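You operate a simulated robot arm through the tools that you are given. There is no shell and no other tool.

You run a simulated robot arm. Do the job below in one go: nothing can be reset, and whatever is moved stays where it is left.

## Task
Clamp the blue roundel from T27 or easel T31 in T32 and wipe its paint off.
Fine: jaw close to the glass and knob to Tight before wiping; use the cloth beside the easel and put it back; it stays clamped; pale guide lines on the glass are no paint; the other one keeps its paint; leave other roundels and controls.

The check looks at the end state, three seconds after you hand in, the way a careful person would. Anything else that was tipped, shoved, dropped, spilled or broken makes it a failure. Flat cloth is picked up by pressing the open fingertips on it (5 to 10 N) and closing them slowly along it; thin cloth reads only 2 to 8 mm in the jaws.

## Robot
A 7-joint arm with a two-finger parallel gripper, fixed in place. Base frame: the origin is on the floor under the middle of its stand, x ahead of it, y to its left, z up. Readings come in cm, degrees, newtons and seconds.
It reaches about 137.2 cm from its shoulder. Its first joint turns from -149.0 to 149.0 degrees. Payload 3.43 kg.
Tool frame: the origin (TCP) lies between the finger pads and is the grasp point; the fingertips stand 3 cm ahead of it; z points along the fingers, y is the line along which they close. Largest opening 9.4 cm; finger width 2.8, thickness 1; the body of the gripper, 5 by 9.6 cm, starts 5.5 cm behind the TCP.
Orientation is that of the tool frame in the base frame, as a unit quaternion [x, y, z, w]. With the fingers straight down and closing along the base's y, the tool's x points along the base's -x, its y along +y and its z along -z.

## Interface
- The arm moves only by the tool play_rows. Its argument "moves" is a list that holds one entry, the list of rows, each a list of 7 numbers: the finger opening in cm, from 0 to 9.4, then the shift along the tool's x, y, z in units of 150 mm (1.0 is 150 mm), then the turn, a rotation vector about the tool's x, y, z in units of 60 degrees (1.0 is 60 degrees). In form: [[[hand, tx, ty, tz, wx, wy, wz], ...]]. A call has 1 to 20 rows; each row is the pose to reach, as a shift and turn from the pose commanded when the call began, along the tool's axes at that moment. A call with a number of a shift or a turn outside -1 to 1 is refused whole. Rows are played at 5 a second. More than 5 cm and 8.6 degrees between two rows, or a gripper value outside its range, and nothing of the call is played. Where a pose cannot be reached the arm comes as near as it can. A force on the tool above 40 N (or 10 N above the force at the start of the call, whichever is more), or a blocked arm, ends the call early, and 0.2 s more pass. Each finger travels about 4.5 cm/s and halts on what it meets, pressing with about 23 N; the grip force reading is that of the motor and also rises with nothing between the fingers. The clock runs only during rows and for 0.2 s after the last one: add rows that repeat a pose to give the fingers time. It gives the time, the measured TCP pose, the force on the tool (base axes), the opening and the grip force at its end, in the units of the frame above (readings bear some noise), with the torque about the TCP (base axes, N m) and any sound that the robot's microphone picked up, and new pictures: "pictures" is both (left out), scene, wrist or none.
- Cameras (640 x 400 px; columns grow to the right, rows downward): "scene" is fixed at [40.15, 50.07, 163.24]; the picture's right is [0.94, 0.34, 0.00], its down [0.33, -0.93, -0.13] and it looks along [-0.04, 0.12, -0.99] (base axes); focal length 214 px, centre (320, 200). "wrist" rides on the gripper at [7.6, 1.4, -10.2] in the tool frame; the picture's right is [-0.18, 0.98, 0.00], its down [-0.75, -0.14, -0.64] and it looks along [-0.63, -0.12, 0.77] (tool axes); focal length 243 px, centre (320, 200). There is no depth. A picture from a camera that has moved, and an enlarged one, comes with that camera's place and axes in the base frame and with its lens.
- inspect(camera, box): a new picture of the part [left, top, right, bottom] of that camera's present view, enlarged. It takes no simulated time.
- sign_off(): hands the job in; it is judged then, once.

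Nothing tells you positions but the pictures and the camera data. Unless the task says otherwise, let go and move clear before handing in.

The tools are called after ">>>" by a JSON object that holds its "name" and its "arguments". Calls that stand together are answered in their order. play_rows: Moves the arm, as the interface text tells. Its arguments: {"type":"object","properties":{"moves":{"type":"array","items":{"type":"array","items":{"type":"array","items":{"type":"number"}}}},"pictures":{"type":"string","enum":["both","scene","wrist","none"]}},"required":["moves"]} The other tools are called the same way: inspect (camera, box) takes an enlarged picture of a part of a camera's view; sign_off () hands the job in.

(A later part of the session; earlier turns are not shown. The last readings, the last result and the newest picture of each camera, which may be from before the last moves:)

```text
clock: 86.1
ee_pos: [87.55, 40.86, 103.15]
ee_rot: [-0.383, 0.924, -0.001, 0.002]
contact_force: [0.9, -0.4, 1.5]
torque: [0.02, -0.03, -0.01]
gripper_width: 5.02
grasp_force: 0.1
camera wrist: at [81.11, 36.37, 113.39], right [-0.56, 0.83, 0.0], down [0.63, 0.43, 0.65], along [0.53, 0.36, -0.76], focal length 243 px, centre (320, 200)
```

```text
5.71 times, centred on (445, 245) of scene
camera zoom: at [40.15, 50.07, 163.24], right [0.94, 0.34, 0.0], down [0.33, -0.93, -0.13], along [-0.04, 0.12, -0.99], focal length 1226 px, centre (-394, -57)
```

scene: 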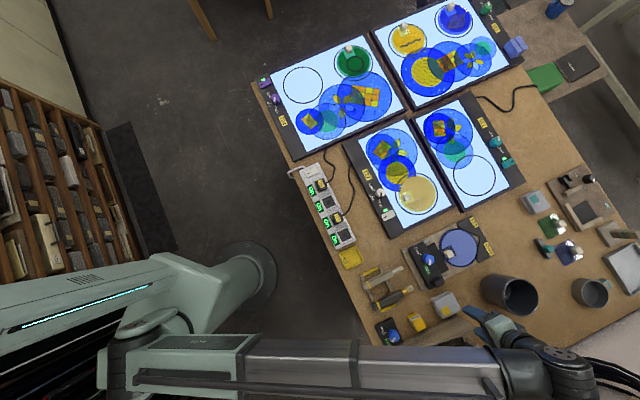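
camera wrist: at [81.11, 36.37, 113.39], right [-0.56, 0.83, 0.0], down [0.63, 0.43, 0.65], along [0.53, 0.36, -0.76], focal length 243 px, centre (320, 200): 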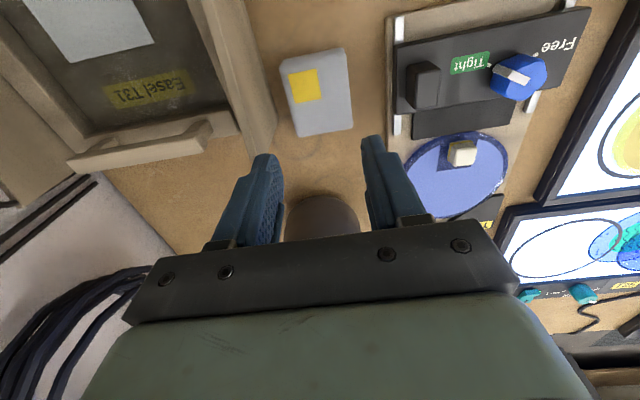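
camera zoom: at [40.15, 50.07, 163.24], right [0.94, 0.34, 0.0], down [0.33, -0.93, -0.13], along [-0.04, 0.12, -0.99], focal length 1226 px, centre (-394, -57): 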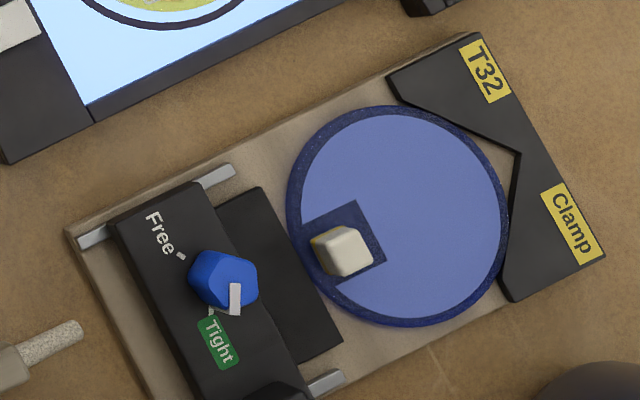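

The clamp looks right: jaw at the rim, knob on Tight. The cloth pad (about 7 × 6 cm) is centred under the gripper and aligned with it. I'll go down to just above it.

>>> {"name": "play_rows", "arguments": {"moves": [[[5, -0.006, 0.006, 0.15, 0, 0, 0], [5, -0.012, 0.013, 0.33, 0, 0, 0], [5, -0.012, 0.013, 0.5, 0, 0, 0], [5, -0.012, 0.013, 0.65, 0, 0, 0], [5, -0.012, 0.013, 0.72, 0, 0, 0], [5, -0.012, 0.013, 0.72, 0, 0, 0]]], "pictures": "wrist"}}

>>> {"name": "inspect", "arguments": {"camera": "wrist", "box": [200, 60, 440, 210]}}

```text
clock: 87.5
ee_pos: [87.42, 41.07, 92.83]
ee_rot: [-0.383, 0.924, 0.0, 0.004]
contact_force: [-4.7, -1.6, 16.3]
torque: [-0.06, 0.3, 0.0]
gripper_width: 5.0
grasp_force: 0.1
stopped in row 6: the force on the tool passed its limit at 42 N (the readings are from after the stop); the commanded pose is now the measured one
camera wrist: at [80.95, 36.63, 102.95], right [-0.57, 0.82, 0.0], down [0.63, 0.43, 0.65], along [0.53, 0.36, -0.76], focal length 243 px, centre (320, 200)
```

wrist: 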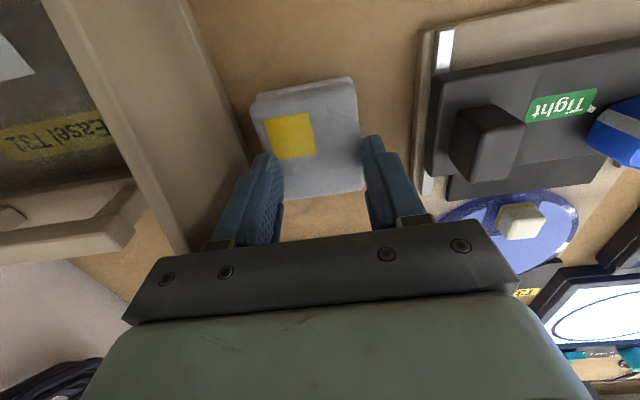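

```text
2.67 times, centred on (320, 135) of wrist
camera zoom: at [80.95, 36.63, 102.95], right [-0.57, 0.82, 0.0], down [0.63, 0.43, 0.65], along [0.53, 0.36, -0.76], focal length 647 px, centre (320, 373)
```

zoom: 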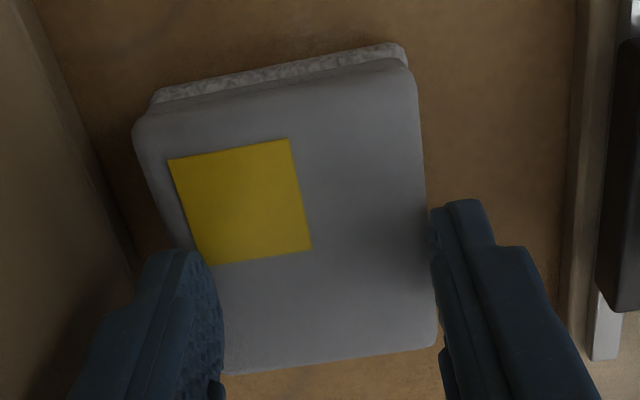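

The pad is thicker than I thought: its top is at z ≈ 89.8, so it's a block-like folded cloth about 6.5 × 5.7 cm and roughly 2.5 cm thick. Gripping it across its ends, away from the easel wall, suits wiping best, so I'll rise and turn the gripper 90°.

>>> {"name": "play_rows", "arguments": {"moves": [[[5, 0, 0, -0.1, 0, 0, 0], [5, 0, 0, -0.3, 0, 0, 0], [5, 0, 0, -0.5, 0, 0, 0.125], [5, 0, 0, -0.55, 0, 0, 0.25], [5, 0, 0, -0.55, 0, 0, 0.375], [5, 0, 0, -0.55, 0, 0, 0.5], [5, 0, 0, -0.55, 0, 0, 0.625], [5, 0, 0, -0.55, 0, 0, 0.75]]], "pictures": "none"}}

>>> {"name": "play_rows", "arguments": {"moves": [[[6, 0, 0, 0, 0, 0, 0.125], [7, 0, 0, 0, 0, 0, 0.25], [8, 0, 0, 0, 0, 0, 0.375], [8.6, 0, 0, 0, 0, 0, 0.5], [8.6, 0, 0, 0, 0, 0, 0.625], [8.6, 0, 0, 0, 0, 0, 0.75], [8.6, 0, 0, 0, 0, 0, 0.75]]], "pictures": "both"}}

>>> {"name": "inspect", "arguments": {"camera": "wrist", "box": [200, 50, 440, 200]}}

```text
clock: 89.3
ee_pos: [87.4, 41.08, 100.91]
ee_rot: [0.001, 1.0, 0.001, 0.003]
contact_force: [-0.4, 0.3, -0.1]
torque: [-0.01, 0.0, -0.03]
gripper_width: 4.99
grasp_force: 0.1
```

```text
clock: 90.9
ee_pos: [87.53, 41.13, 100.84]
ee_rot: [0.383, 0.924, 0.002, 0.003]
contact_force: [0.3, 0.2, -0.7]
torque: [-0.02, -0.01, 0.01]
gripper_width: 8.58
grasp_force: 0.1
camera wrist: at [83.05, 47.46, 111.05], right [0.83, 0.56, 0.01], down [0.43, -0.63, 0.64], along [0.37, -0.53, -0.76], focal length 243 px, centre (320, 200)
```

scene: 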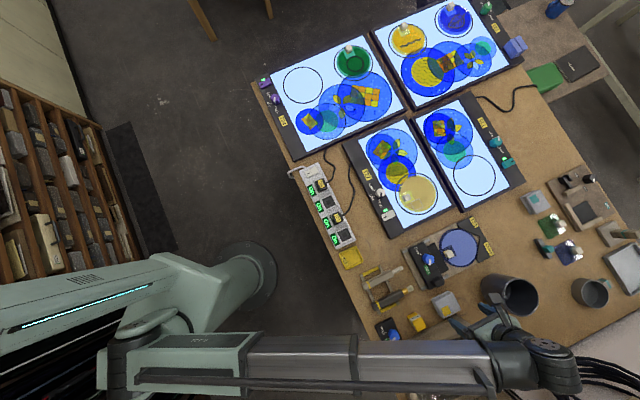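
wrist: 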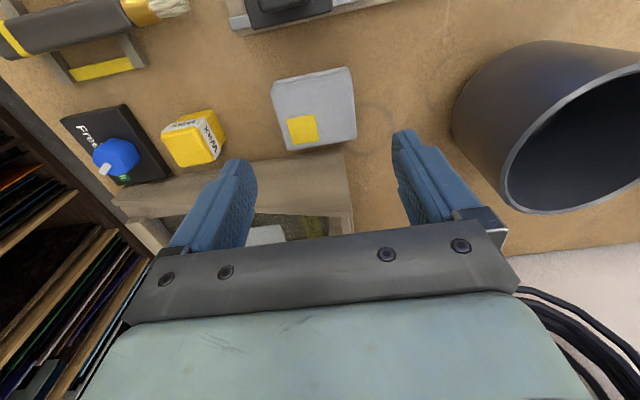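

```text
2.67 times, centred on (320, 125) of wrist
camera zoom: at [83.05, 47.46, 111.05], right [0.83, 0.56, 0.01], down [0.43, -0.63, 0.64], along [0.37, -0.53, -0.76], focal length 647 px, centre (320, 400)
```

zoom: 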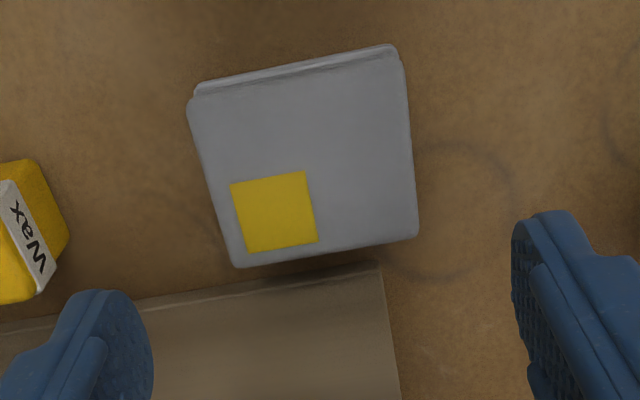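

The pad is centred within 4 mm. I'll shift, lower the open fingers past its two ends, and look.

>>> {"name": "play_rows", "arguments": {"moves": [[[8.6, -0.004, -0.015, 0.15, 0, 0, 0], [8.6, -0.007, -0.027, 0.3, 0, 0, 0], [8.6, -0.007, -0.027, 0.45, 0, 0, 0], [8.6, -0.007, -0.027, 0.55, 0, 0, 0], [8.6, -0.007, -0.027, 0.61, 0, 0, 0], [8.6, -0.007, -0.027, 0.615, 0, 0, 0]]], "pictures": "wrist"}}

>>> {"name": "inspect", "arguments": {"camera": "wrist", "box": [160, 60, 480, 260]}}

```text
clock: 92.3
ee_pos: [87.31, 40.68, 91.54]
ee_rot: [0.383, 0.924, 0.003, 0.002]
contact_force: [-0.2, 0.2, 0.1]
torque: [0.0, -0.01, 0.01]
gripper_width: 8.62
grasp_force: 0.2
camera wrist: at [82.91, 47.07, 101.82], right [0.82, 0.57, 0.01], down [0.43, -0.63, 0.64], along [0.37, -0.53, -0.76], focal length 243 px, centre (320, 200)
```

wrist: 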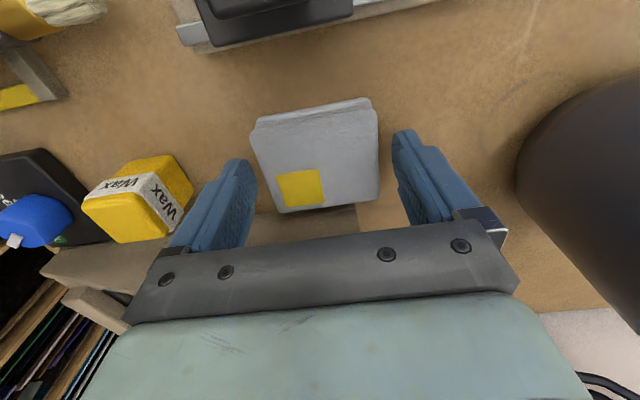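

```text
2.00 times, centred on (320, 160) of wrist
camera zoom: at [82.91, 47.07, 101.82], right [0.82, 0.57, 0.01], down [0.43, -0.63, 0.64], along [0.37, -0.53, -0.76], focal length 485 px, centre (320, 280)
```

zoom: 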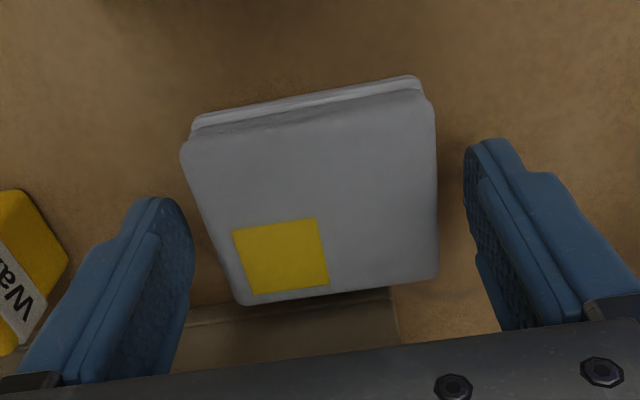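

The fingers straddle the pad with about a centimetre each side and no contact. Closing slowly on it.

>>> {"name": "play_rows", "arguments": {"moves": [[[8.2, 0, 0, 0, 0, 0, 0], [7.8, 0, 0, 0, 0, 0, 0], [7.4, 0, 0, 0, 0, 0, 0], [7.0, 0, 0, 0, 0, 0, 0], [6.7, 0, 0, 0, 0, 0, 0], [6.4, 0, 0, 0, 0, 0, 0], [6.1, 0, 0, 0, 0, 0, 0], [5.8, 0, 0, 0, 0, 0, 0], [5.8, 0, 0, 0, 0, 0, 0]]], "pictures": "wrist"}}

>>> {"name": "inspect", "arguments": {"camera": "wrist", "box": [160, 60, 480, 260]}}

```text
clock: 94.3
ee_pos: [87.24, 40.72, 91.65]
ee_rot: [0.382, 0.924, 0.003, 0.004]
contact_force: [0.4, 0.0, 0.2]
torque: [0.02, -0.04, 0.0]
gripper_width: 6.9
grasp_force: 23.4
camera wrist: at [82.9, 47.07, 101.83], right [0.82, 0.57, 0.01], down [0.43, -0.63, 0.64], along [0.37, -0.53, -0.76], focal length 243 px, centre (320, 200)
```

wrist: 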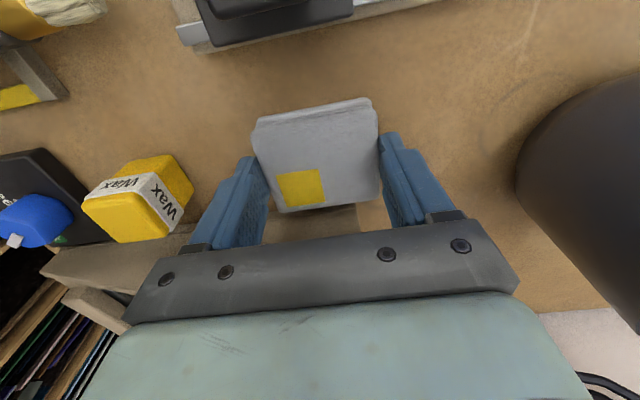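

```text
2.00 times, centred on (320, 160) of wrist
camera zoom: at [82.9, 47.07, 101.83], right [0.82, 0.57, 0.01], down [0.43, -0.63, 0.64], along [0.37, -0.53, -0.76], focal length 485 px, centre (320, 280)
```

zoom: 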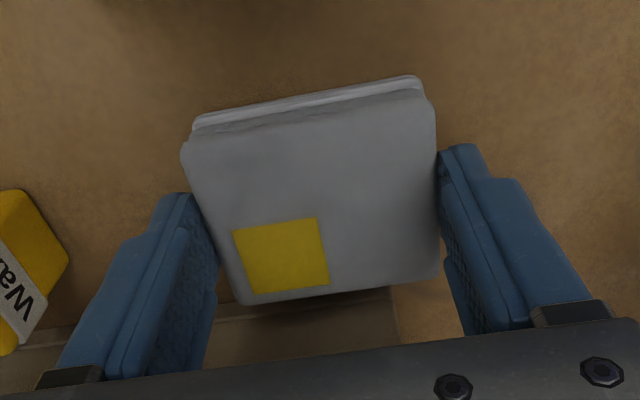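

The pad is gripped firmly at 6.9 cm. Its home pose is TCP (87.25, 40.7, 91.6) at yaw -45°. Lifting it straight up.

>>> {"name": "play_rows", "arguments": {"moves": [[[5.8, 0, 0, -0.03, 0, 0, 0], [5.8, 0, 0, -0.1, 0, 0, 0], [5.8, 0, 0, -0.22, 0, 0, 0], [5.8, 0, 0, -0.36, 0, 0, 0], [5.8, 0, 0, -0.5, 0, 0, 0], [5.8, 0, 0, -0.6, 0, 0, 0], [5.8, 0, 0, -0.6, 0, 0, 0]]], "pictures": "both"}}

>>> {"name": "inspect", "arguments": {"camera": "wrist", "box": [160, 60, 480, 260]}}

```text
clock: 95.9
ee_pos: [87.23, 40.66, 100.49]
ee_rot: [0.383, 0.924, 0.003, 0.003]
contact_force: [-0.6, -0.5, 0.3]
torque: [-0.02, -0.01, 0.0]
gripper_width: 6.9
grasp_force: 22.7
camera wrist: at [82.78, 47.13, 110.76], right [0.82, 0.57, 0.01], down [0.43, -0.63, 0.64], along [0.37, -0.53, -0.76], focal length 243 px, centre (320, 200)
```

scene: 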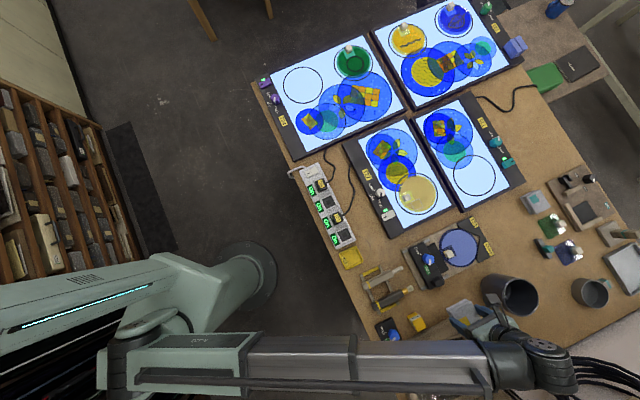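
wrist: 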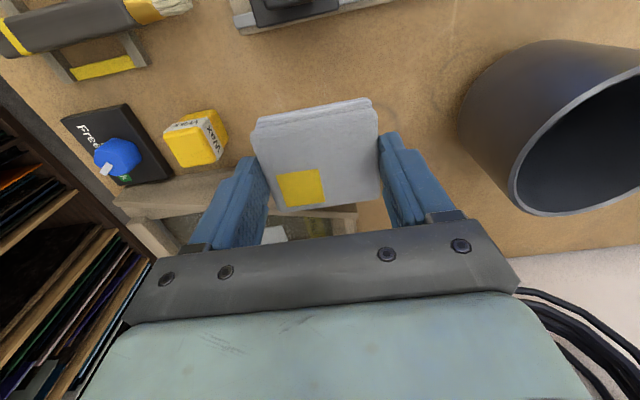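

```text
2.00 times, centred on (320, 160) of wrist
camera zoom: at [82.78, 47.13, 110.76], right [0.82, 0.57, 0.01], down [0.43, -0.63, 0.64], along [0.37, -0.53, -0.76], focal length 485 px, centre (320, 280)
```

zoom: 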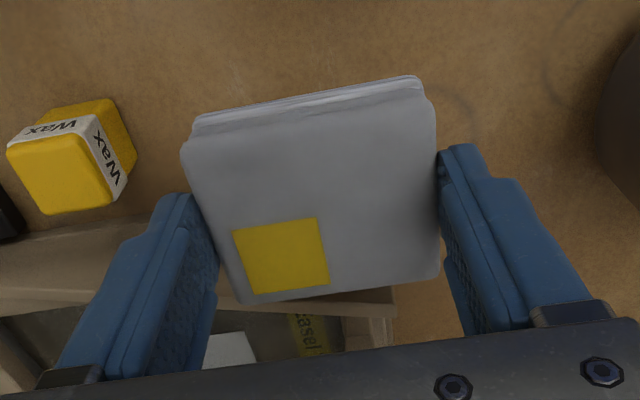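

The pad came up cleanly. I'll carry it over to the roundel, above the half away from the handle.

>>> {"name": "play_rows", "arguments": {"moves": [[[5.8, 0.14, 0.14, 0, 0, 0, 0], [5.8, 0.3, 0.3, 0, 0, 0, 0], [5.8, 0.48, 0.48, 0, 0, 0, 0], [5.8, 0.65, 0.65, 0, 0, 0, 0], [5.8, 0.82, 0.82, 0, 0, 0, 0], [5.8, 0.935, 0.945, 0, 0, 0, 0], [5.8, 0.935, 0.945, 0, 0, 0, 0]]], "pictures": "both"}}

>>> {"name": "inspect", "arguments": {"camera": "wrist", "box": [120, 0, 520, 250]}}

>>> {"name": "inspect", "arguments": {"camera": "scene", "box": [390, 210, 500, 280]}}

```text
clock: 97.5
ee_pos: [87.36, 60.69, 100.52]
ee_rot: [0.383, 0.924, 0.004, 0.003]
contact_force: [0.5, 0.1, -0.4]
torque: [-0.03, 0.02, 0.02]
gripper_width: 6.91
grasp_force: 22.7
camera wrist: at [83.01, 67.06, 110.89], right [0.82, 0.57, 0.01], down [0.43, -0.63, 0.64], along [0.37, -0.53, -0.76], focal length 243 px, centre (320, 200)
```

scene: 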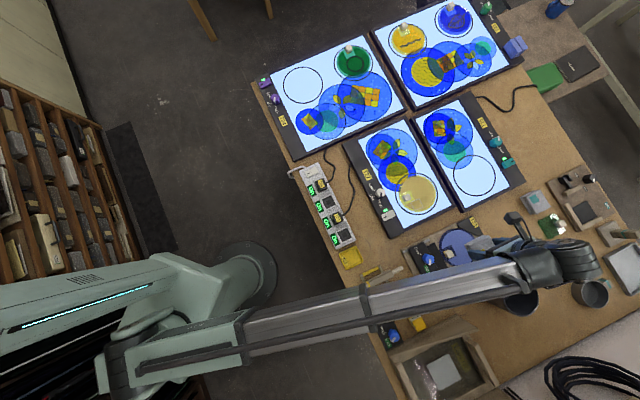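
wrist: 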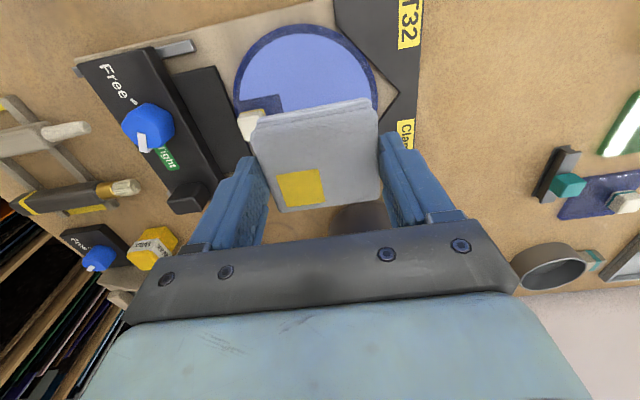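

```text
1.60 times, centred on (320, 125) of wrist
camera zoom: at [83.01, 67.06, 110.89], right [0.82, 0.57, 0.01], down [0.43, -0.63, 0.64], along [0.37, -0.53, -0.76], focal length 388 px, centre (320, 320)
```

zoom: 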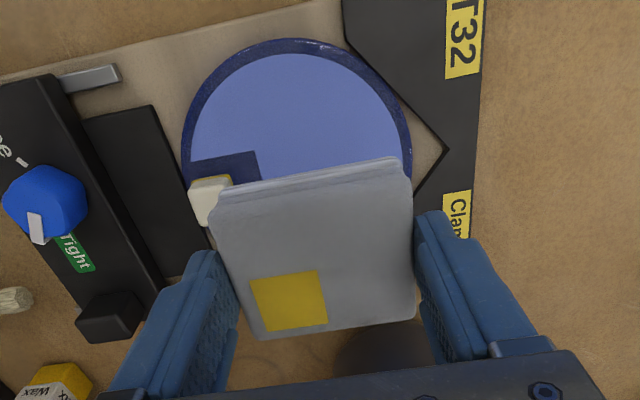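

```text
5.71 times, centred on (445, 245) of scene
camera zoom: at [40.15, 50.07, 163.24], right [0.94, 0.34, 0.0], down [0.33, -0.93, -0.13], along [-0.04, 0.12, -0.99], focal length 1226 px, centre (-394, -57)
```

zoom: 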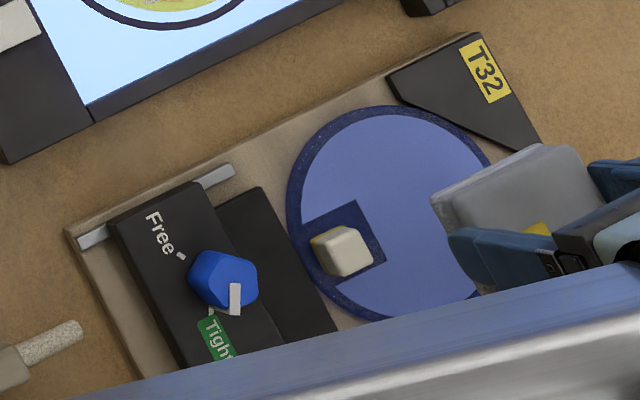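

The disc centre is confirmed near u ≈ 103, v ≈ -18.8, and the pad is over the half away from the handle. I'll lower it to find the glass.

>>> {"name": "play_rows", "arguments": {"moves": [[[5.8, 0, 0, 0.1, 0, 0, 0], [5.8, 0, 0, 0.22, 0, 0, 0], [5.8, 0, 0, 0.33, 0, 0, 0], [5.8, 0, 0, 0.38, 0, 0, 0], [5.8, 0, 0, 0.38, 0, 0, 0]]], "pictures": "none"}}

>>> {"name": "play_rows", "arguments": {"moves": [[[5.8, 0, 0, 0.01, 0, 0, 0], [5.8, 0, 0, 0.02, 0, 0, 0], [5.8, 0, 0, 0.03, 0, 0, 0], [5.8, 0, 0, 0.03, 0, 0, 0]]], "pictures": "wrist"}}

```text
clock: 98.7
ee_pos: [87.44, 60.66, 94.95]
ee_rot: [0.383, 0.924, 0.002, 0.003]
contact_force: [0.2, 0.5, -0.4]
torque: [0.0, -0.01, 0.01]
gripper_width: 6.9
grasp_force: 23.2
```

```text
clock: 99.7
ee_pos: [87.38, 60.77, 94.31]
ee_rot: [0.382, 0.924, 0.002, 0.003]
contact_force: [-0.1, -0.8, -0.4]
torque: [0.01, 0.01, 0.01]
gripper_width: 6.91
grasp_force: 22.8
camera wrist: at [82.92, 67.05, 104.67], right [0.82, 0.57, 0.01], down [0.43, -0.63, 0.64], along [0.37, -0.53, -0.76], focal length 243 px, centre (320, 200)
```

wrist: 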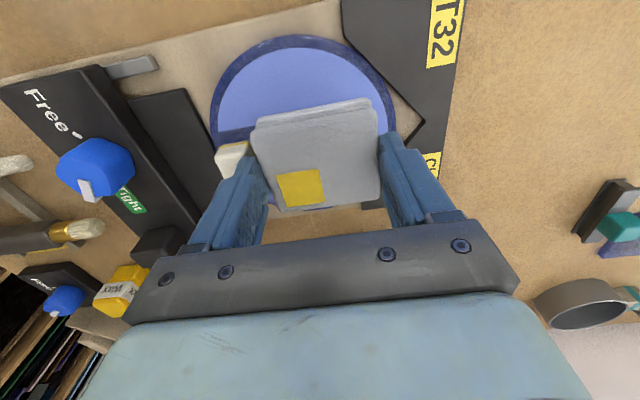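

No contact yet. Continuing down in small steps.

>>> {"name": "play_rows", "arguments": {"moves": [[[5.8, 0, 0, 0.01, 0, 0, 0], [5.8, 0, 0, 0.02, 0, 0, 0], [5.8, 0, 0, 0.03, 0, 0, 0], [5.8, 0, 0, 0.03, 0, 0, 0]]], "pictures": "none"}}

>>> {"name": "play_rows", "arguments": {"moves": [[[5.8, 0, 0, 0.008, 0, 0, 0], [5.8, 0, 0, 0.016, 0, 0, 0], [5.8, 0, 0, 0.016, 0, 0, 0]]], "pictures": "none"}}

```text
clock: 100.7
ee_pos: [87.42, 60.64, 94.07]
ee_rot: [0.382, 0.924, 0.003, 0.003]
contact_force: [1.1, 0.2, 1.0]
torque: [0.01, 0.02, 0.01]
gripper_width: 6.91
grasp_force: 23.0
```

```text
clock: 101.5
ee_pos: [87.47, 60.69, 93.78]
ee_rot: [0.384, 0.924, 0.002, 0.003]
contact_force: [0.2, 0.2, -1.3]
torque: [-0.02, -0.02, 0.05]
gripper_width: 6.91
grasp_force: 23.3
```

Still free at 93.8. A bit more.

>>> {"name": "play_rows", "arguments": {"moves": [[[5.8, 0, 0, 0.008, 0, 0, 0], [5.8, 0, 0, 0.016, 0, 0, 0], [5.8, 0, 0, 0.016, 0, 0, 0]]], "pictures": "none"}}

>>> {"name": "play_rows", "arguments": {"moves": [[[5.8, 0, 0, 0.008, 0, 0, 0], [5.8, 0, 0, 0.016, 0, 0, 0], [5.8, 0, 0, 0.016, 0, 0, 0]]], "pictures": "wrist"}}

```text
clock: 102.3
ee_pos: [87.43, 60.74, 93.53]
ee_rot: [0.382, 0.924, 0.002, 0.003]
contact_force: [-0.2, 0.5, -1.7]
torque: [-0.01, 0.01, -0.01]
gripper_width: 6.9
grasp_force: 22.8
```

```text
clock: 103.1
ee_pos: [87.39, 60.62, 93.63]
ee_rot: [0.382, 0.924, 0.003, 0.002]
contact_force: [1.2, -0.3, 13.2]
torque: [-0.22, 0.16, -0.01]
gripper_width: 6.91
grasp_force: 22.7
camera wrist: at [82.95, 67.03, 103.71], right [0.82, 0.57, 0.01], down [0.43, -0.63, 0.64], along [0.37, -0.53, -0.76], focal length 243 px, centre (320, 200)
```

wrist: 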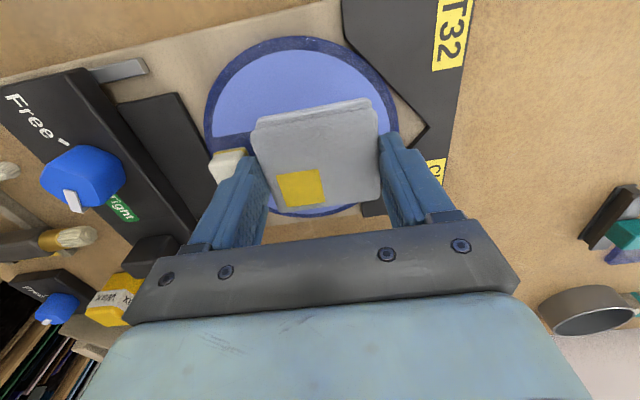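

The pad is on the glass (13 N). I'll level it slightly and make a first short wiping stroke to see how the paint responds.

>>> {"name": "play_rows", "arguments": {"moves": [[[5.8, 0, 0, 0, 0.007, 0, 0], [5.8, -0.04, 0, 0, 0.007, 0, 0], [5.8, -0.08, 0, 0, 0.007, 0, 0], [5.8, -0.12, 0, 0, 0.007, 0, 0], [5.8, -0.16, 0, 0, 0.007, 0, 0], [5.8, -0.2, 0, 0, 0.007, 0, 0], [5.8, -0.24, 0, 0, 0.007, 0, 0], [5.8, -0.28, 0, 0, 0.007, 0, 0], [5.8, -0.3, 0, 0, 0.007, 0, 0]]], "pictures": "wrist"}}

>>> {"name": "inspect", "arguments": {"camera": "wrist", "box": [160, 0, 480, 200]}}

>>> {"name": "inspect", "arguments": {"camera": "scene", "box": [390, 210, 500, 280]}}

```text
clock: 105.1
ee_pos: [90.52, 57.41, 93.49]
ee_rot: [0.383, 0.924, 0.0, 0.002]
contact_force: [-5.3, 3.9, 18.3]
torque: [0.37, 0.23, 0.06]
gripper_width: 6.92
grasp_force: 23.1
camera wrist: at [86.13, 63.85, 103.65], right [0.82, 0.57, 0.0], down [0.43, -0.63, 0.65], along [0.37, -0.53, -0.76], focal length 243 px, centre (320, 200)
```

wrist: 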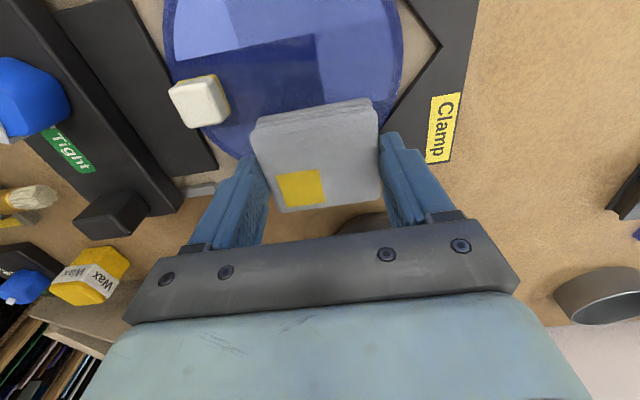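

```text
2.00 times, centred on (320, 100) of wrist
camera zoom: at [86.13, 63.85, 103.65], right [0.82, 0.57, 0.0], down [0.43, -0.63, 0.65], along [0.37, -0.53, -0.76], focal length 485 px, centre (320, 400)
```

zoom: 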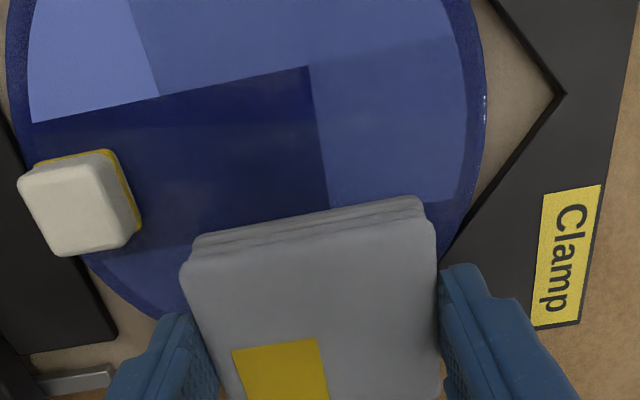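

```text
5.71 times, centred on (445, 245) of scene
camera zoom: at [40.15, 50.07, 163.24], right [0.94, 0.34, 0.0], down [0.33, -0.93, -0.13], along [-0.04, 0.12, -0.99], focal length 1226 px, centre (-394, -57)
```

zoom: 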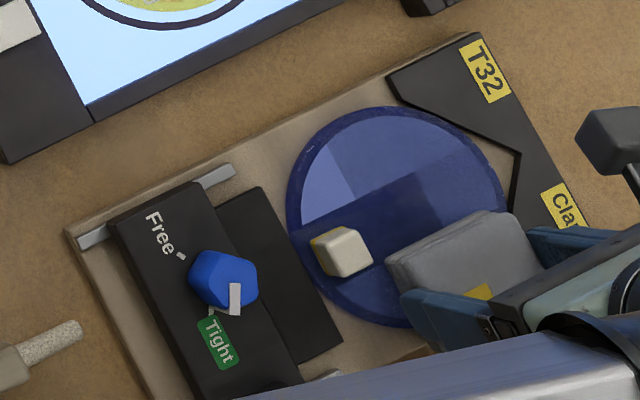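

The paint comes off as the pad passes: the film behaves like a grid of 4 cm patches and the middle one is already bare. I'll keep stroking across the far half, back and forth.

>>> {"name": "play_rows", "arguments": {"moves": [[[5.8, 0.03, 0, -0.003, 0, 0, 0], [5.8, 0.08, 0, -0.004, 0, 0, 0], [5.8, 0.13, 0, -0.004, 0, 0, 0], [5.8, 0.18, 0, -0.004, 0, 0, 0], [5.8, 0.23, 0, -0.004, 0, 0, 0], [5.8, 0.28, 0, -0.004, 0, 0, 0], [5.8, 0.33, 0, -0.004, 0, 0, 0], [5.8, 0.38, 0, -0.004, 0, 0, 0], [5.8, 0.43, 0, -0.004, 0, 0, 0], [5.8, 0.48, 0, -0.004, 0, 0, 0], [5.8, 0.53, 0, -0.004, 0, 0, 0], [5.8, 0.58, 0, -0.004, 0, 0, 0], [5.8, 0.61, 0, -0.004, 0, 0, 0], [5.8, 0.61, 0, -0.004, 0, 0, 0]]], "pictures": "wrist"}}

>>> {"name": "inspect", "arguments": {"camera": "scene", "box": [390, 210, 500, 280]}}

```text
clock: 108.1
ee_pos: [84.12, 63.85, 93.49]
ee_rot: [0.383, 0.924, -0.001, 0.003]
contact_force: [4.6, -3.4, 13.0]
torque: [-0.31, -0.06, 0.09]
gripper_width: 6.91
grasp_force: 23.6
camera wrist: at [79.72, 70.27, 103.64], right [0.82, 0.57, 0.0], down [0.43, -0.63, 0.65], along [0.37, -0.53, -0.76], focal length 243 px, centre (320, 200)
```

wrist: 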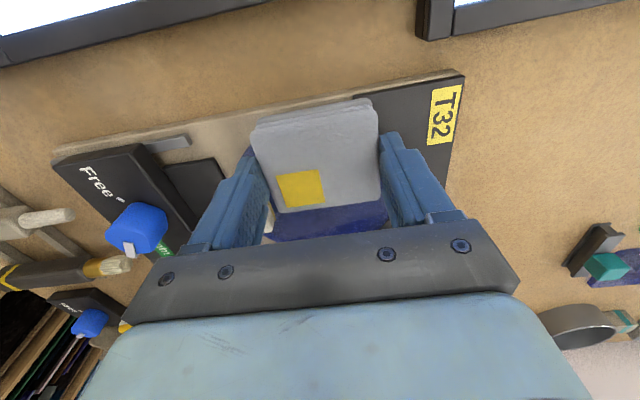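

```text
5.71 times, centred on (445, 245) of scene
camera zoom: at [40.15, 50.07, 163.24], right [0.94, 0.34, 0.0], down [0.33, -0.93, -0.13], along [-0.04, 0.12, -0.99], focal length 1226 px, centre (-394, -57)
```

zoom: 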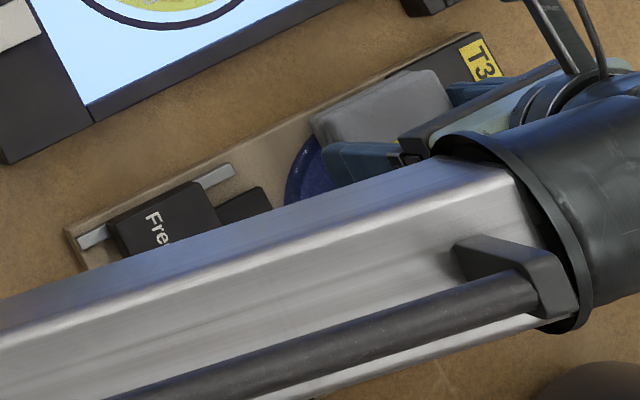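

Bare glass shows on the near side. Next, I'll stroke down along the T32 side of the handle toward the jaw and back, keeping clear of the handle.

>>> {"name": "play_rows", "arguments": {"moves": [[[5.8, 0.01, -0.04, 0, 0, 0, 0], [5.8, 0.01, -0.08, 0, 0, 0, 0], [5.8, 0.01, -0.12, 0, 0, 0, 0], [5.8, 0.01, -0.16, 0, 0, 0, 0], [5.8, 0.01, -0.2, 0, 0, 0, 0], [5.8, 0.01, -0.24, 0, 0, 0, 0], [5.8, 0.01, -0.28, 0, 0, 0, 0], [5.8, 0.01, -0.31, 0, 0, 0, 0], [5.8, 0.01, -0.31, 0, 0, 0, 0]]], "pictures": "wrist"}}

>>> {"name": "inspect", "arguments": {"camera": "wrist", "box": [160, 60, 480, 260]}}

```text
clock: 110.1
ee_pos: [80.8, 60.67, 93.48]
ee_rot: [0.383, 0.924, -0.002, 0.001]
contact_force: [2.4, 1.9, 8.7]
torque: [0.17, -0.2, 0.03]
gripper_width: 6.91
grasp_force: 22.8
camera wrist: at [76.3, 67.13, 103.63], right [0.82, 0.57, 0.0], down [0.43, -0.63, 0.65], along [0.36, -0.53, -0.76], focal length 243 px, centre (320, 200)
```

wrist: 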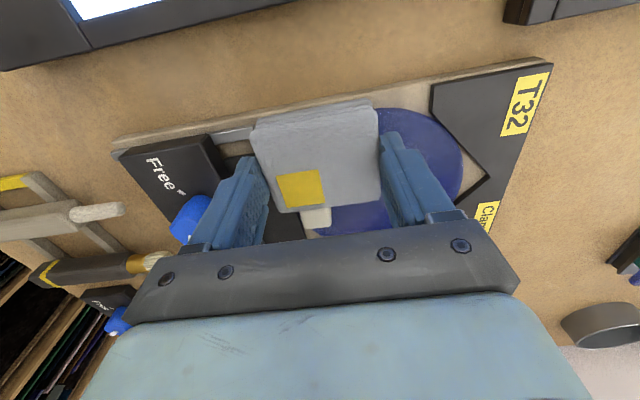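

```text
2.00 times, centred on (320, 160) of wrist
camera zoom: at [76.3, 67.13, 103.63], right [0.82, 0.57, 0.0], down [0.43, -0.63, 0.65], along [0.36, -0.53, -0.76], focal length 485 px, centre (320, 280)
```

zoom: 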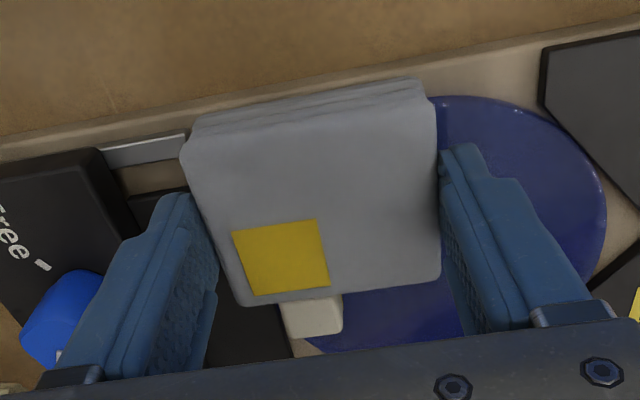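

The far half looks bare now. A couple of rubs on the T32-side near patch.

>>> {"name": "play_rows", "arguments": {"moves": [[[5.8, 0, 0.05, 0.002, 0, 0, 0], [5.8, 0, 0.1, 0.002, 0, 0, 0], [5.8, 0, 0.15, 0.002, 0, 0, 0], [5.8, 0, 0.2, 0.002, 0, 0, 0], [5.8, 0, 0.15, 0.002, 0, 0, 0], [5.8, 0, 0.1, 0.002, 0, 0, 0], [5.8, 0, 0.05, 0.002, 0, 0, 0], [5.8, 0, 0, 0.002, 0, 0, 0], [5.8, 0, 0.05, 0.002, 0, 0, 0], [5.8, 0, 0.1, 0.002, 0, 0, 0], [5.8, 0, 0.15, 0.002, 0, 0, 0], [5.8, 0, 0.2, 0.002, 0, 0, 0], [5.8, 0, 0.25, 0.002, 0, 0, 0], [5.8, 0, 0.3, 0.002, 0, 0, 0]]], "pictures": "wrist"}}

>>> {"name": "inspect", "arguments": {"camera": "wrist", "box": [160, 60, 480, 260]}}

>>> {"name": "inspect", "arguments": {"camera": "scene", "box": [390, 210, 500, 280]}}

```text
clock: 113.1
ee_pos: [84.0, 63.94, 93.46]
ee_rot: [0.382, 0.924, -0.001, 0.002]
contact_force: [-0.6, -1.2, 2.8]
torque: [-0.06, 0.07, 0.03]
gripper_width: 6.88
grasp_force: 22.8
camera wrist: at [79.54, 70.34, 103.63], right [0.82, 0.57, 0.0], down [0.43, -0.63, 0.65], along [0.36, -0.53, -0.76], focal length 243 px, centre (320, 200)
```

wrist: 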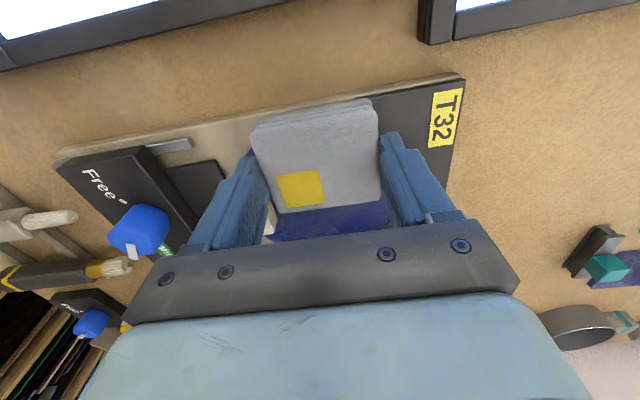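

```text
2.00 times, centred on (320, 160) of wrist
camera zoom: at [79.54, 70.34, 103.63], right [0.82, 0.57, 0.0], down [0.43, -0.63, 0.65], along [0.36, -0.53, -0.76], focal length 485 px, centre (320, 280)
```

zoom: 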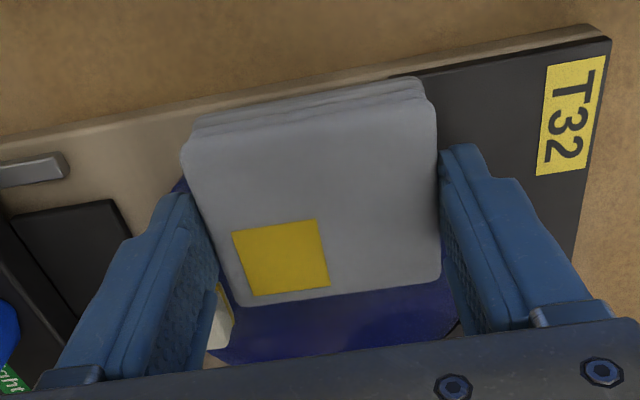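

```text
5.71 times, centred on (445, 245) of scene
camera zoom: at [40.15, 50.07, 163.24], right [0.94, 0.34, 0.0], down [0.33, -0.93, -0.13], along [-0.04, 0.12, -0.99], focal length 1226 px, centre (-394, -57)
```

zoom: 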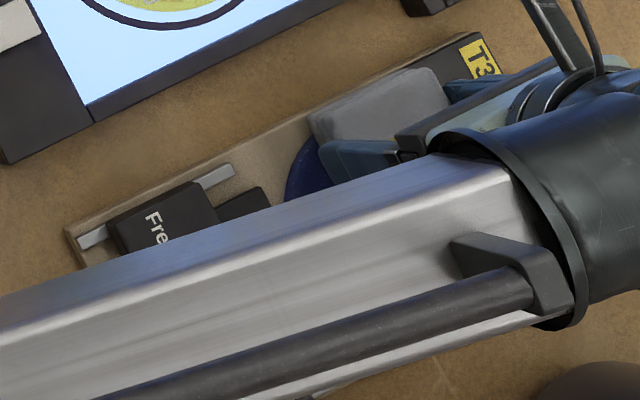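

Now back across the far half to the Clamp side, with a bit more pressure.

>>> {"name": "play_rows", "arguments": {"moves": [[[5.8, -0.02, 0, 0.005, 0, 0, 0], [5.8, -0.07, 0, 0.006, 0, 0, 0], [5.8, -0.12, 0, 0.006, 0, 0, 0], [5.8, -0.17, 0, 0.006, 0, 0, 0], [5.8, -0.22, 0, 0.006, 0, 0, 0], [5.8, -0.27, 0, 0.006, 0, 0, 0], [5.8, -0.32, 0, 0.006, 0, 0, 0], [5.8, -0.37, 0, 0.006, 0, 0, 0], [5.8, -0.42, 0, 0.006, 0, 0, 0], [5.8, -0.47, 0, 0.006, 0, 0, 0], [5.8, -0.52, 0, 0.006, 0, 0, 0], [5.8, -0.57, 0, 0.006, 0, 0, 0], [5.8, -0.62, 0, 0.006, 0, 0, 0], [5.8, -0.63, 0, 0.006, 0, 0, 0]]], "pictures": "wrist"}}

>>> {"name": "inspect", "arguments": {"camera": "wrist", "box": [160, 0, 480, 200]}}

>>> {"name": "inspect", "arguments": {"camera": "scene", "box": [390, 210, 500, 280]}}

```text
clock: 116.1
ee_pos: [90.62, 57.29, 93.37]
ee_rot: [0.382, 0.924, -0.002, 0.003]
contact_force: [-5.9, 2.2, 13.2]
torque: [0.33, 0.11, 0.12]
gripper_width: 6.9
grasp_force: 22.9
camera wrist: at [86.18, 63.68, 103.57], right [0.82, 0.57, 0.0], down [0.43, -0.63, 0.65], along [0.36, -0.53, -0.76], focal length 243 px, centre (320, 200)
```

wrist: 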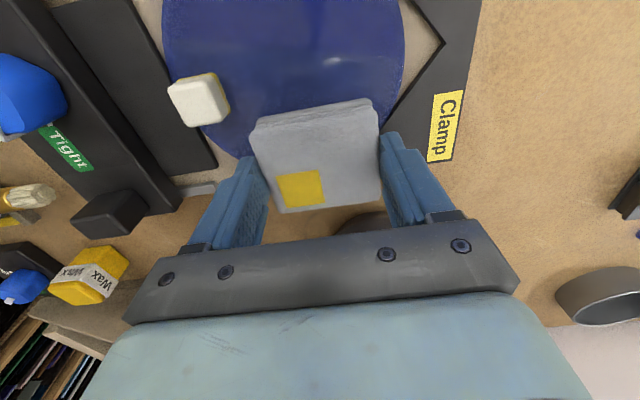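

```text
2.00 times, centred on (320, 100) of wrist
camera zoom: at [86.18, 63.68, 103.57], right [0.82, 0.57, 0.0], down [0.43, -0.63, 0.65], along [0.36, -0.53, -0.76], focal length 485 px, centre (320, 400)
```

zoom: 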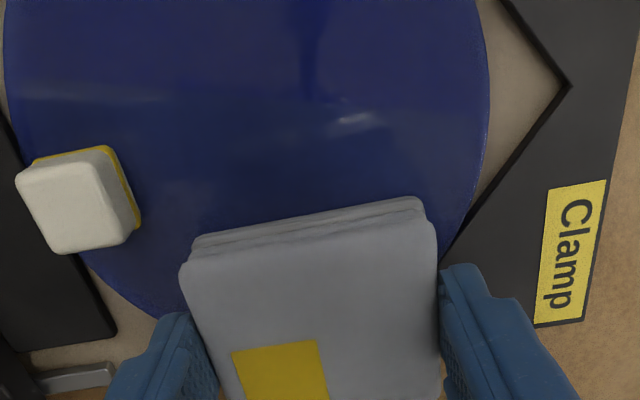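

```text
5.71 times, centred on (445, 245) of scene
camera zoom: at [40.15, 50.07, 163.24], right [0.94, 0.34, 0.0], down [0.33, -0.93, -0.13], along [-0.04, 0.12, -0.99], focal length 1226 px, centre (-394, -57)
```

zoom: 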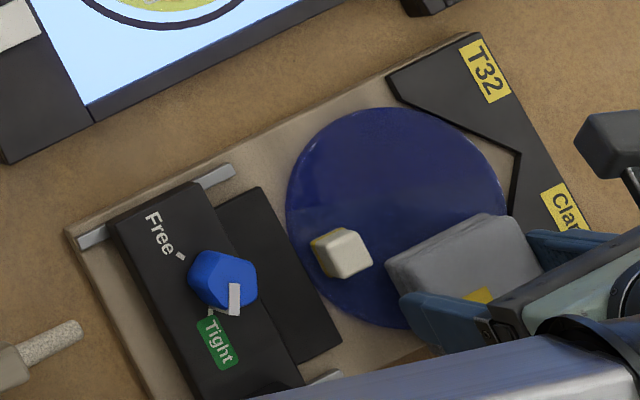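

All visible glass is clear. To be thorough I'll also stroke along the Clamp side of the handle toward the jaw and back.

>>> {"name": "play_rows", "arguments": {"moves": [[[5.8, -0.015, -0.04, -0.002, 0, 0, 0], [5.8, -0.015, -0.09, -0.002, 0, 0, 0], [5.8, -0.015, -0.14, -0.002, 0, 0, 0], [5.8, -0.015, -0.19, -0.002, 0, 0, 0], [5.8, -0.015, -0.24, -0.002, 0, 0, 0], [5.8, -0.015, -0.29, -0.002, 0, 0, 0], [5.8, -0.015, -0.31, -0.002, 0, 0, 0], [5.8, -0.015, -0.26, -0.002, 0, 0, 0], [5.8, -0.015, -0.21, -0.002, 0, 0, 0], [5.8, -0.015, -0.16, -0.002, 0, 0, 0], [5.8, -0.015, -0.21, -0.002, 0, 0, 0], [5.8, -0.015, -0.26, -0.002, 0, 0, 0], [5.8, -0.015, -0.31, -0.002, 0, 0, 0], [5.8, -0.015, -0.31, -0.002, 0, 0, 0]]], "pictures": "wrist"}}

>>> {"name": "inspect", "arguments": {"camera": "wrist", "box": [160, 0, 480, 200]}}

>>> {"name": "inspect", "arguments": {"camera": "scene", "box": [390, 210, 500, 280]}}

```text
clock: 119.1
ee_pos: [87.55, 53.83, 93.42]
ee_rot: [0.382, 0.924, -0.002, 0.001]
contact_force: [1.8, 1.7, 8.9]
torque: [0.15, -0.19, 0.03]
gripper_width: 6.9
grasp_force: 23.1
camera wrist: at [83.06, 60.24, 103.56], right [0.82, 0.57, 0.0], down [0.43, -0.63, 0.65], along [0.36, -0.53, -0.76], focal length 243 px, centre (320, 200)
```

wrist: 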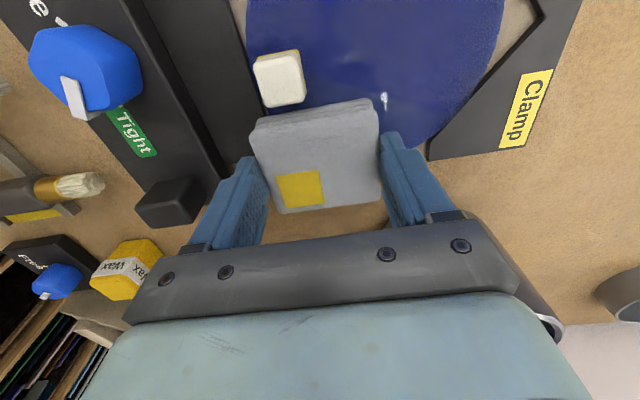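

```text
2.00 times, centred on (320, 100) of wrist
camera zoom: at [83.06, 60.24, 103.56], right [0.82, 0.57, 0.0], down [0.43, -0.63, 0.65], along [0.36, -0.53, -0.76], focal length 485 px, centre (320, 400)
```

zoom: 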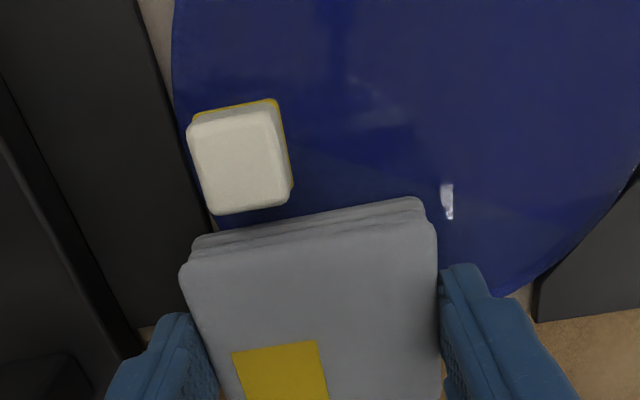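

```text
5.71 times, centred on (445, 245) of scene
camera zoom: at [40.15, 50.07, 163.24], right [0.94, 0.34, 0.0], down [0.33, -0.93, -0.13], along [-0.04, 0.12, -0.99], focal length 1226 px, centre (-394, -57)
```

zoom: 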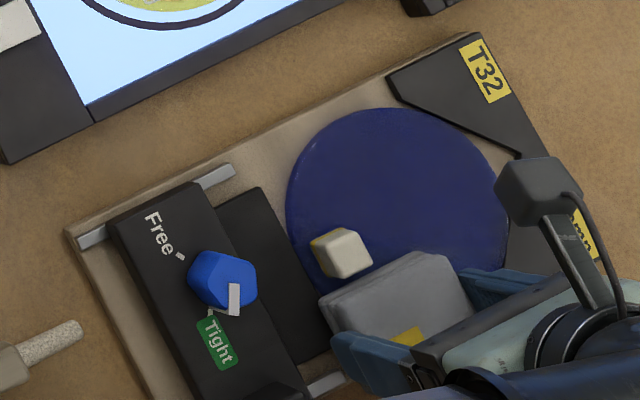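

Everything uncovered is clean. One more stroke up the Clamp side, then I'll lift the pad and inspect the whole disc.

>>> {"name": "play_rows", "arguments": {"moves": [[[5.8, 0, 0.05, 0, 0, 0, 0], [5.8, 0, 0.1, 0, 0, 0, 0], [5.8, 0, 0.15, 0, 0, 0, 0], [5.8, 0, 0.2, 0, 0, 0, 0], [5.8, 0, 0.25, 0, 0, 0, 0], [5.8, 0, 0.3, 0, 0, 0, 0], [5.8, 0, 0.35, 0, 0, 0, 0], [5.8, 0, 0.25, 0, 0, 0, 0], [5.8, 0, 0.15, 0, 0, 0, 0], [5.8, 0, 0.15, -0.05, 0, 0, 0], [5.8, 0, 0.15, -0.2, 0, 0, 0], [5.8, -0.1, 0.1, -0.4, 0, 0, 0], [5.8, -0.3, 0, -0.45, 0, 0, 0], [5.8, -0.5, -0.15, -0.45, 0, 0, 0], [5.8, -0.6, -0.25, -0.45, 0, 0, 0], [5.8, -0.6, -0.25, -0.45, 0, 0, 0]]], "pictures": "both"}}

>>> {"name": "inspect", "arguments": {"camera": "wrist", "box": [160, 0, 480, 200]}}

>>> {"name": "inspect", "arguments": {"camera": "scene", "box": [390, 210, 500, 280]}}

```text
clock: 122.5
ee_pos: [91.04, 44.98, 100.17]
ee_rot: [0.381, 0.924, -0.002, 0.001]
contact_force: [0.7, 0.5, -1.4]
torque: [0.02, 0.03, 0.03]
gripper_width: 6.9
grasp_force: 23.3
camera wrist: at [86.68, 51.31, 110.38], right [0.82, 0.57, 0.0], down [0.43, -0.63, 0.65], along [0.36, -0.53, -0.76], focal length 243 px, centre (320, 200)
```

scene: 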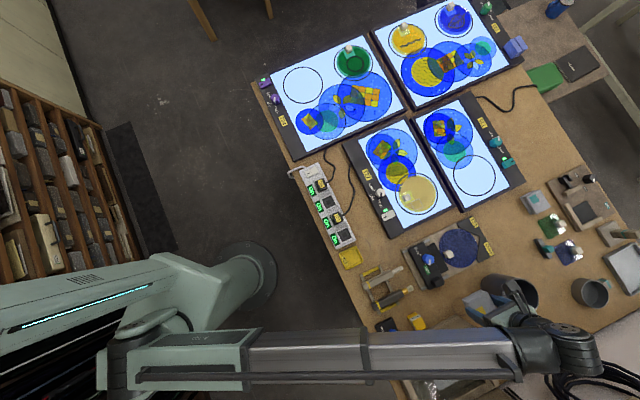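
wrist: 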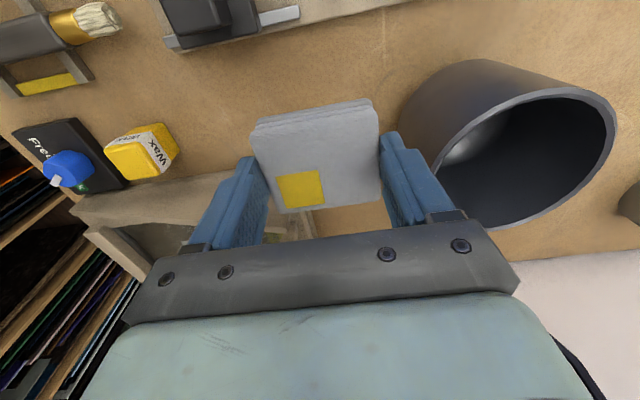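

```text
2.00 times, centred on (320, 100) of wrist
camera zoom: at [86.68, 51.31, 110.38], right [0.82, 0.57, 0.0], down [0.43, -0.63, 0.65], along [0.36, -0.53, -0.76], focal length 485 px, centre (320, 400)
```

zoom: 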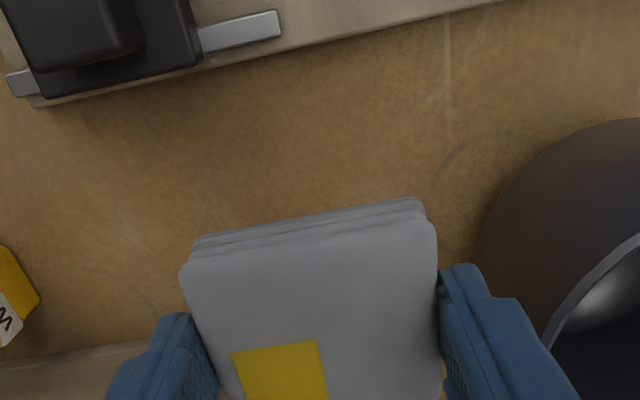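

```text
5.71 times, centred on (445, 245) of scene
camera zoom: at [40.15, 50.07, 163.24], right [0.94, 0.34, 0.0], down [0.33, -0.93, -0.13], along [-0.04, 0.12, -0.99], focal length 1226 px, centre (-394, -57)
```

zoom: 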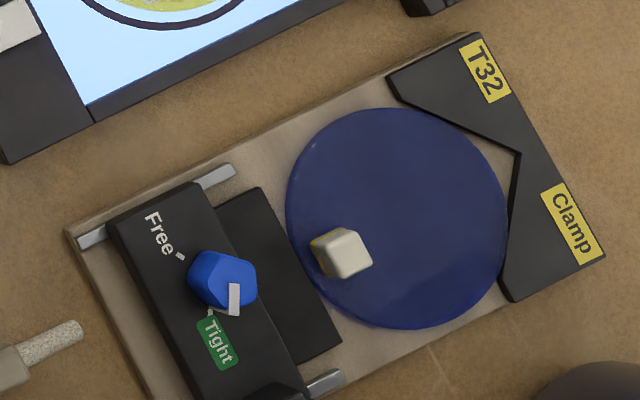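

The roundel looks uniformly clean now, still clamped with the knob at Tight. A closer look to be sure no film is left.

>>> {"name": "inspect", "arguments": {"camera": "scene", "box": [435, 225, 483, 270]}}

>>> {"name": "inspect", "arguments": {"camera": "scene", "box": [410, 285, 490, 335]}}

```text
8.89 times, centred on (459, 248) of scene
camera zoom: at [40.15, 50.07, 163.24], right [0.94, 0.34, 0.0], down [0.33, -0.93, -0.13], along [-0.04, 0.12, -0.99], focal length 1906 px, centre (-916, -222)
```

zoom: 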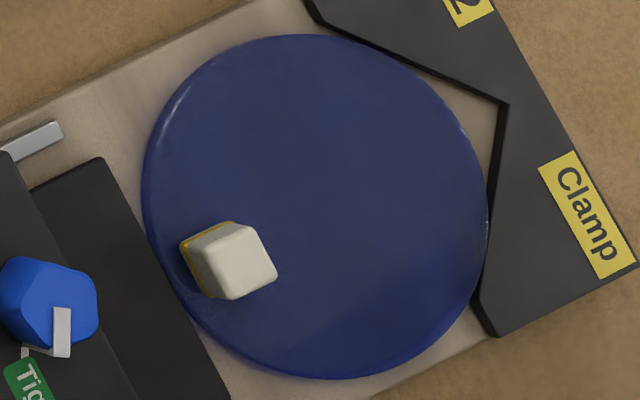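

```text
8.00 times, centred on (450, 310) of scene
camera zoom: at [40.15, 50.07, 163.24], right [0.94, 0.34, 0.0], down [0.33, -0.93, -0.13], along [-0.04, 0.12, -0.99], focal length 1716 px, centre (-720, -680)
```

zoom: 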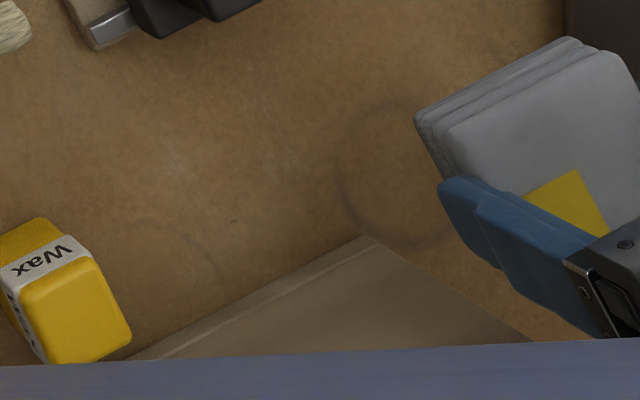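

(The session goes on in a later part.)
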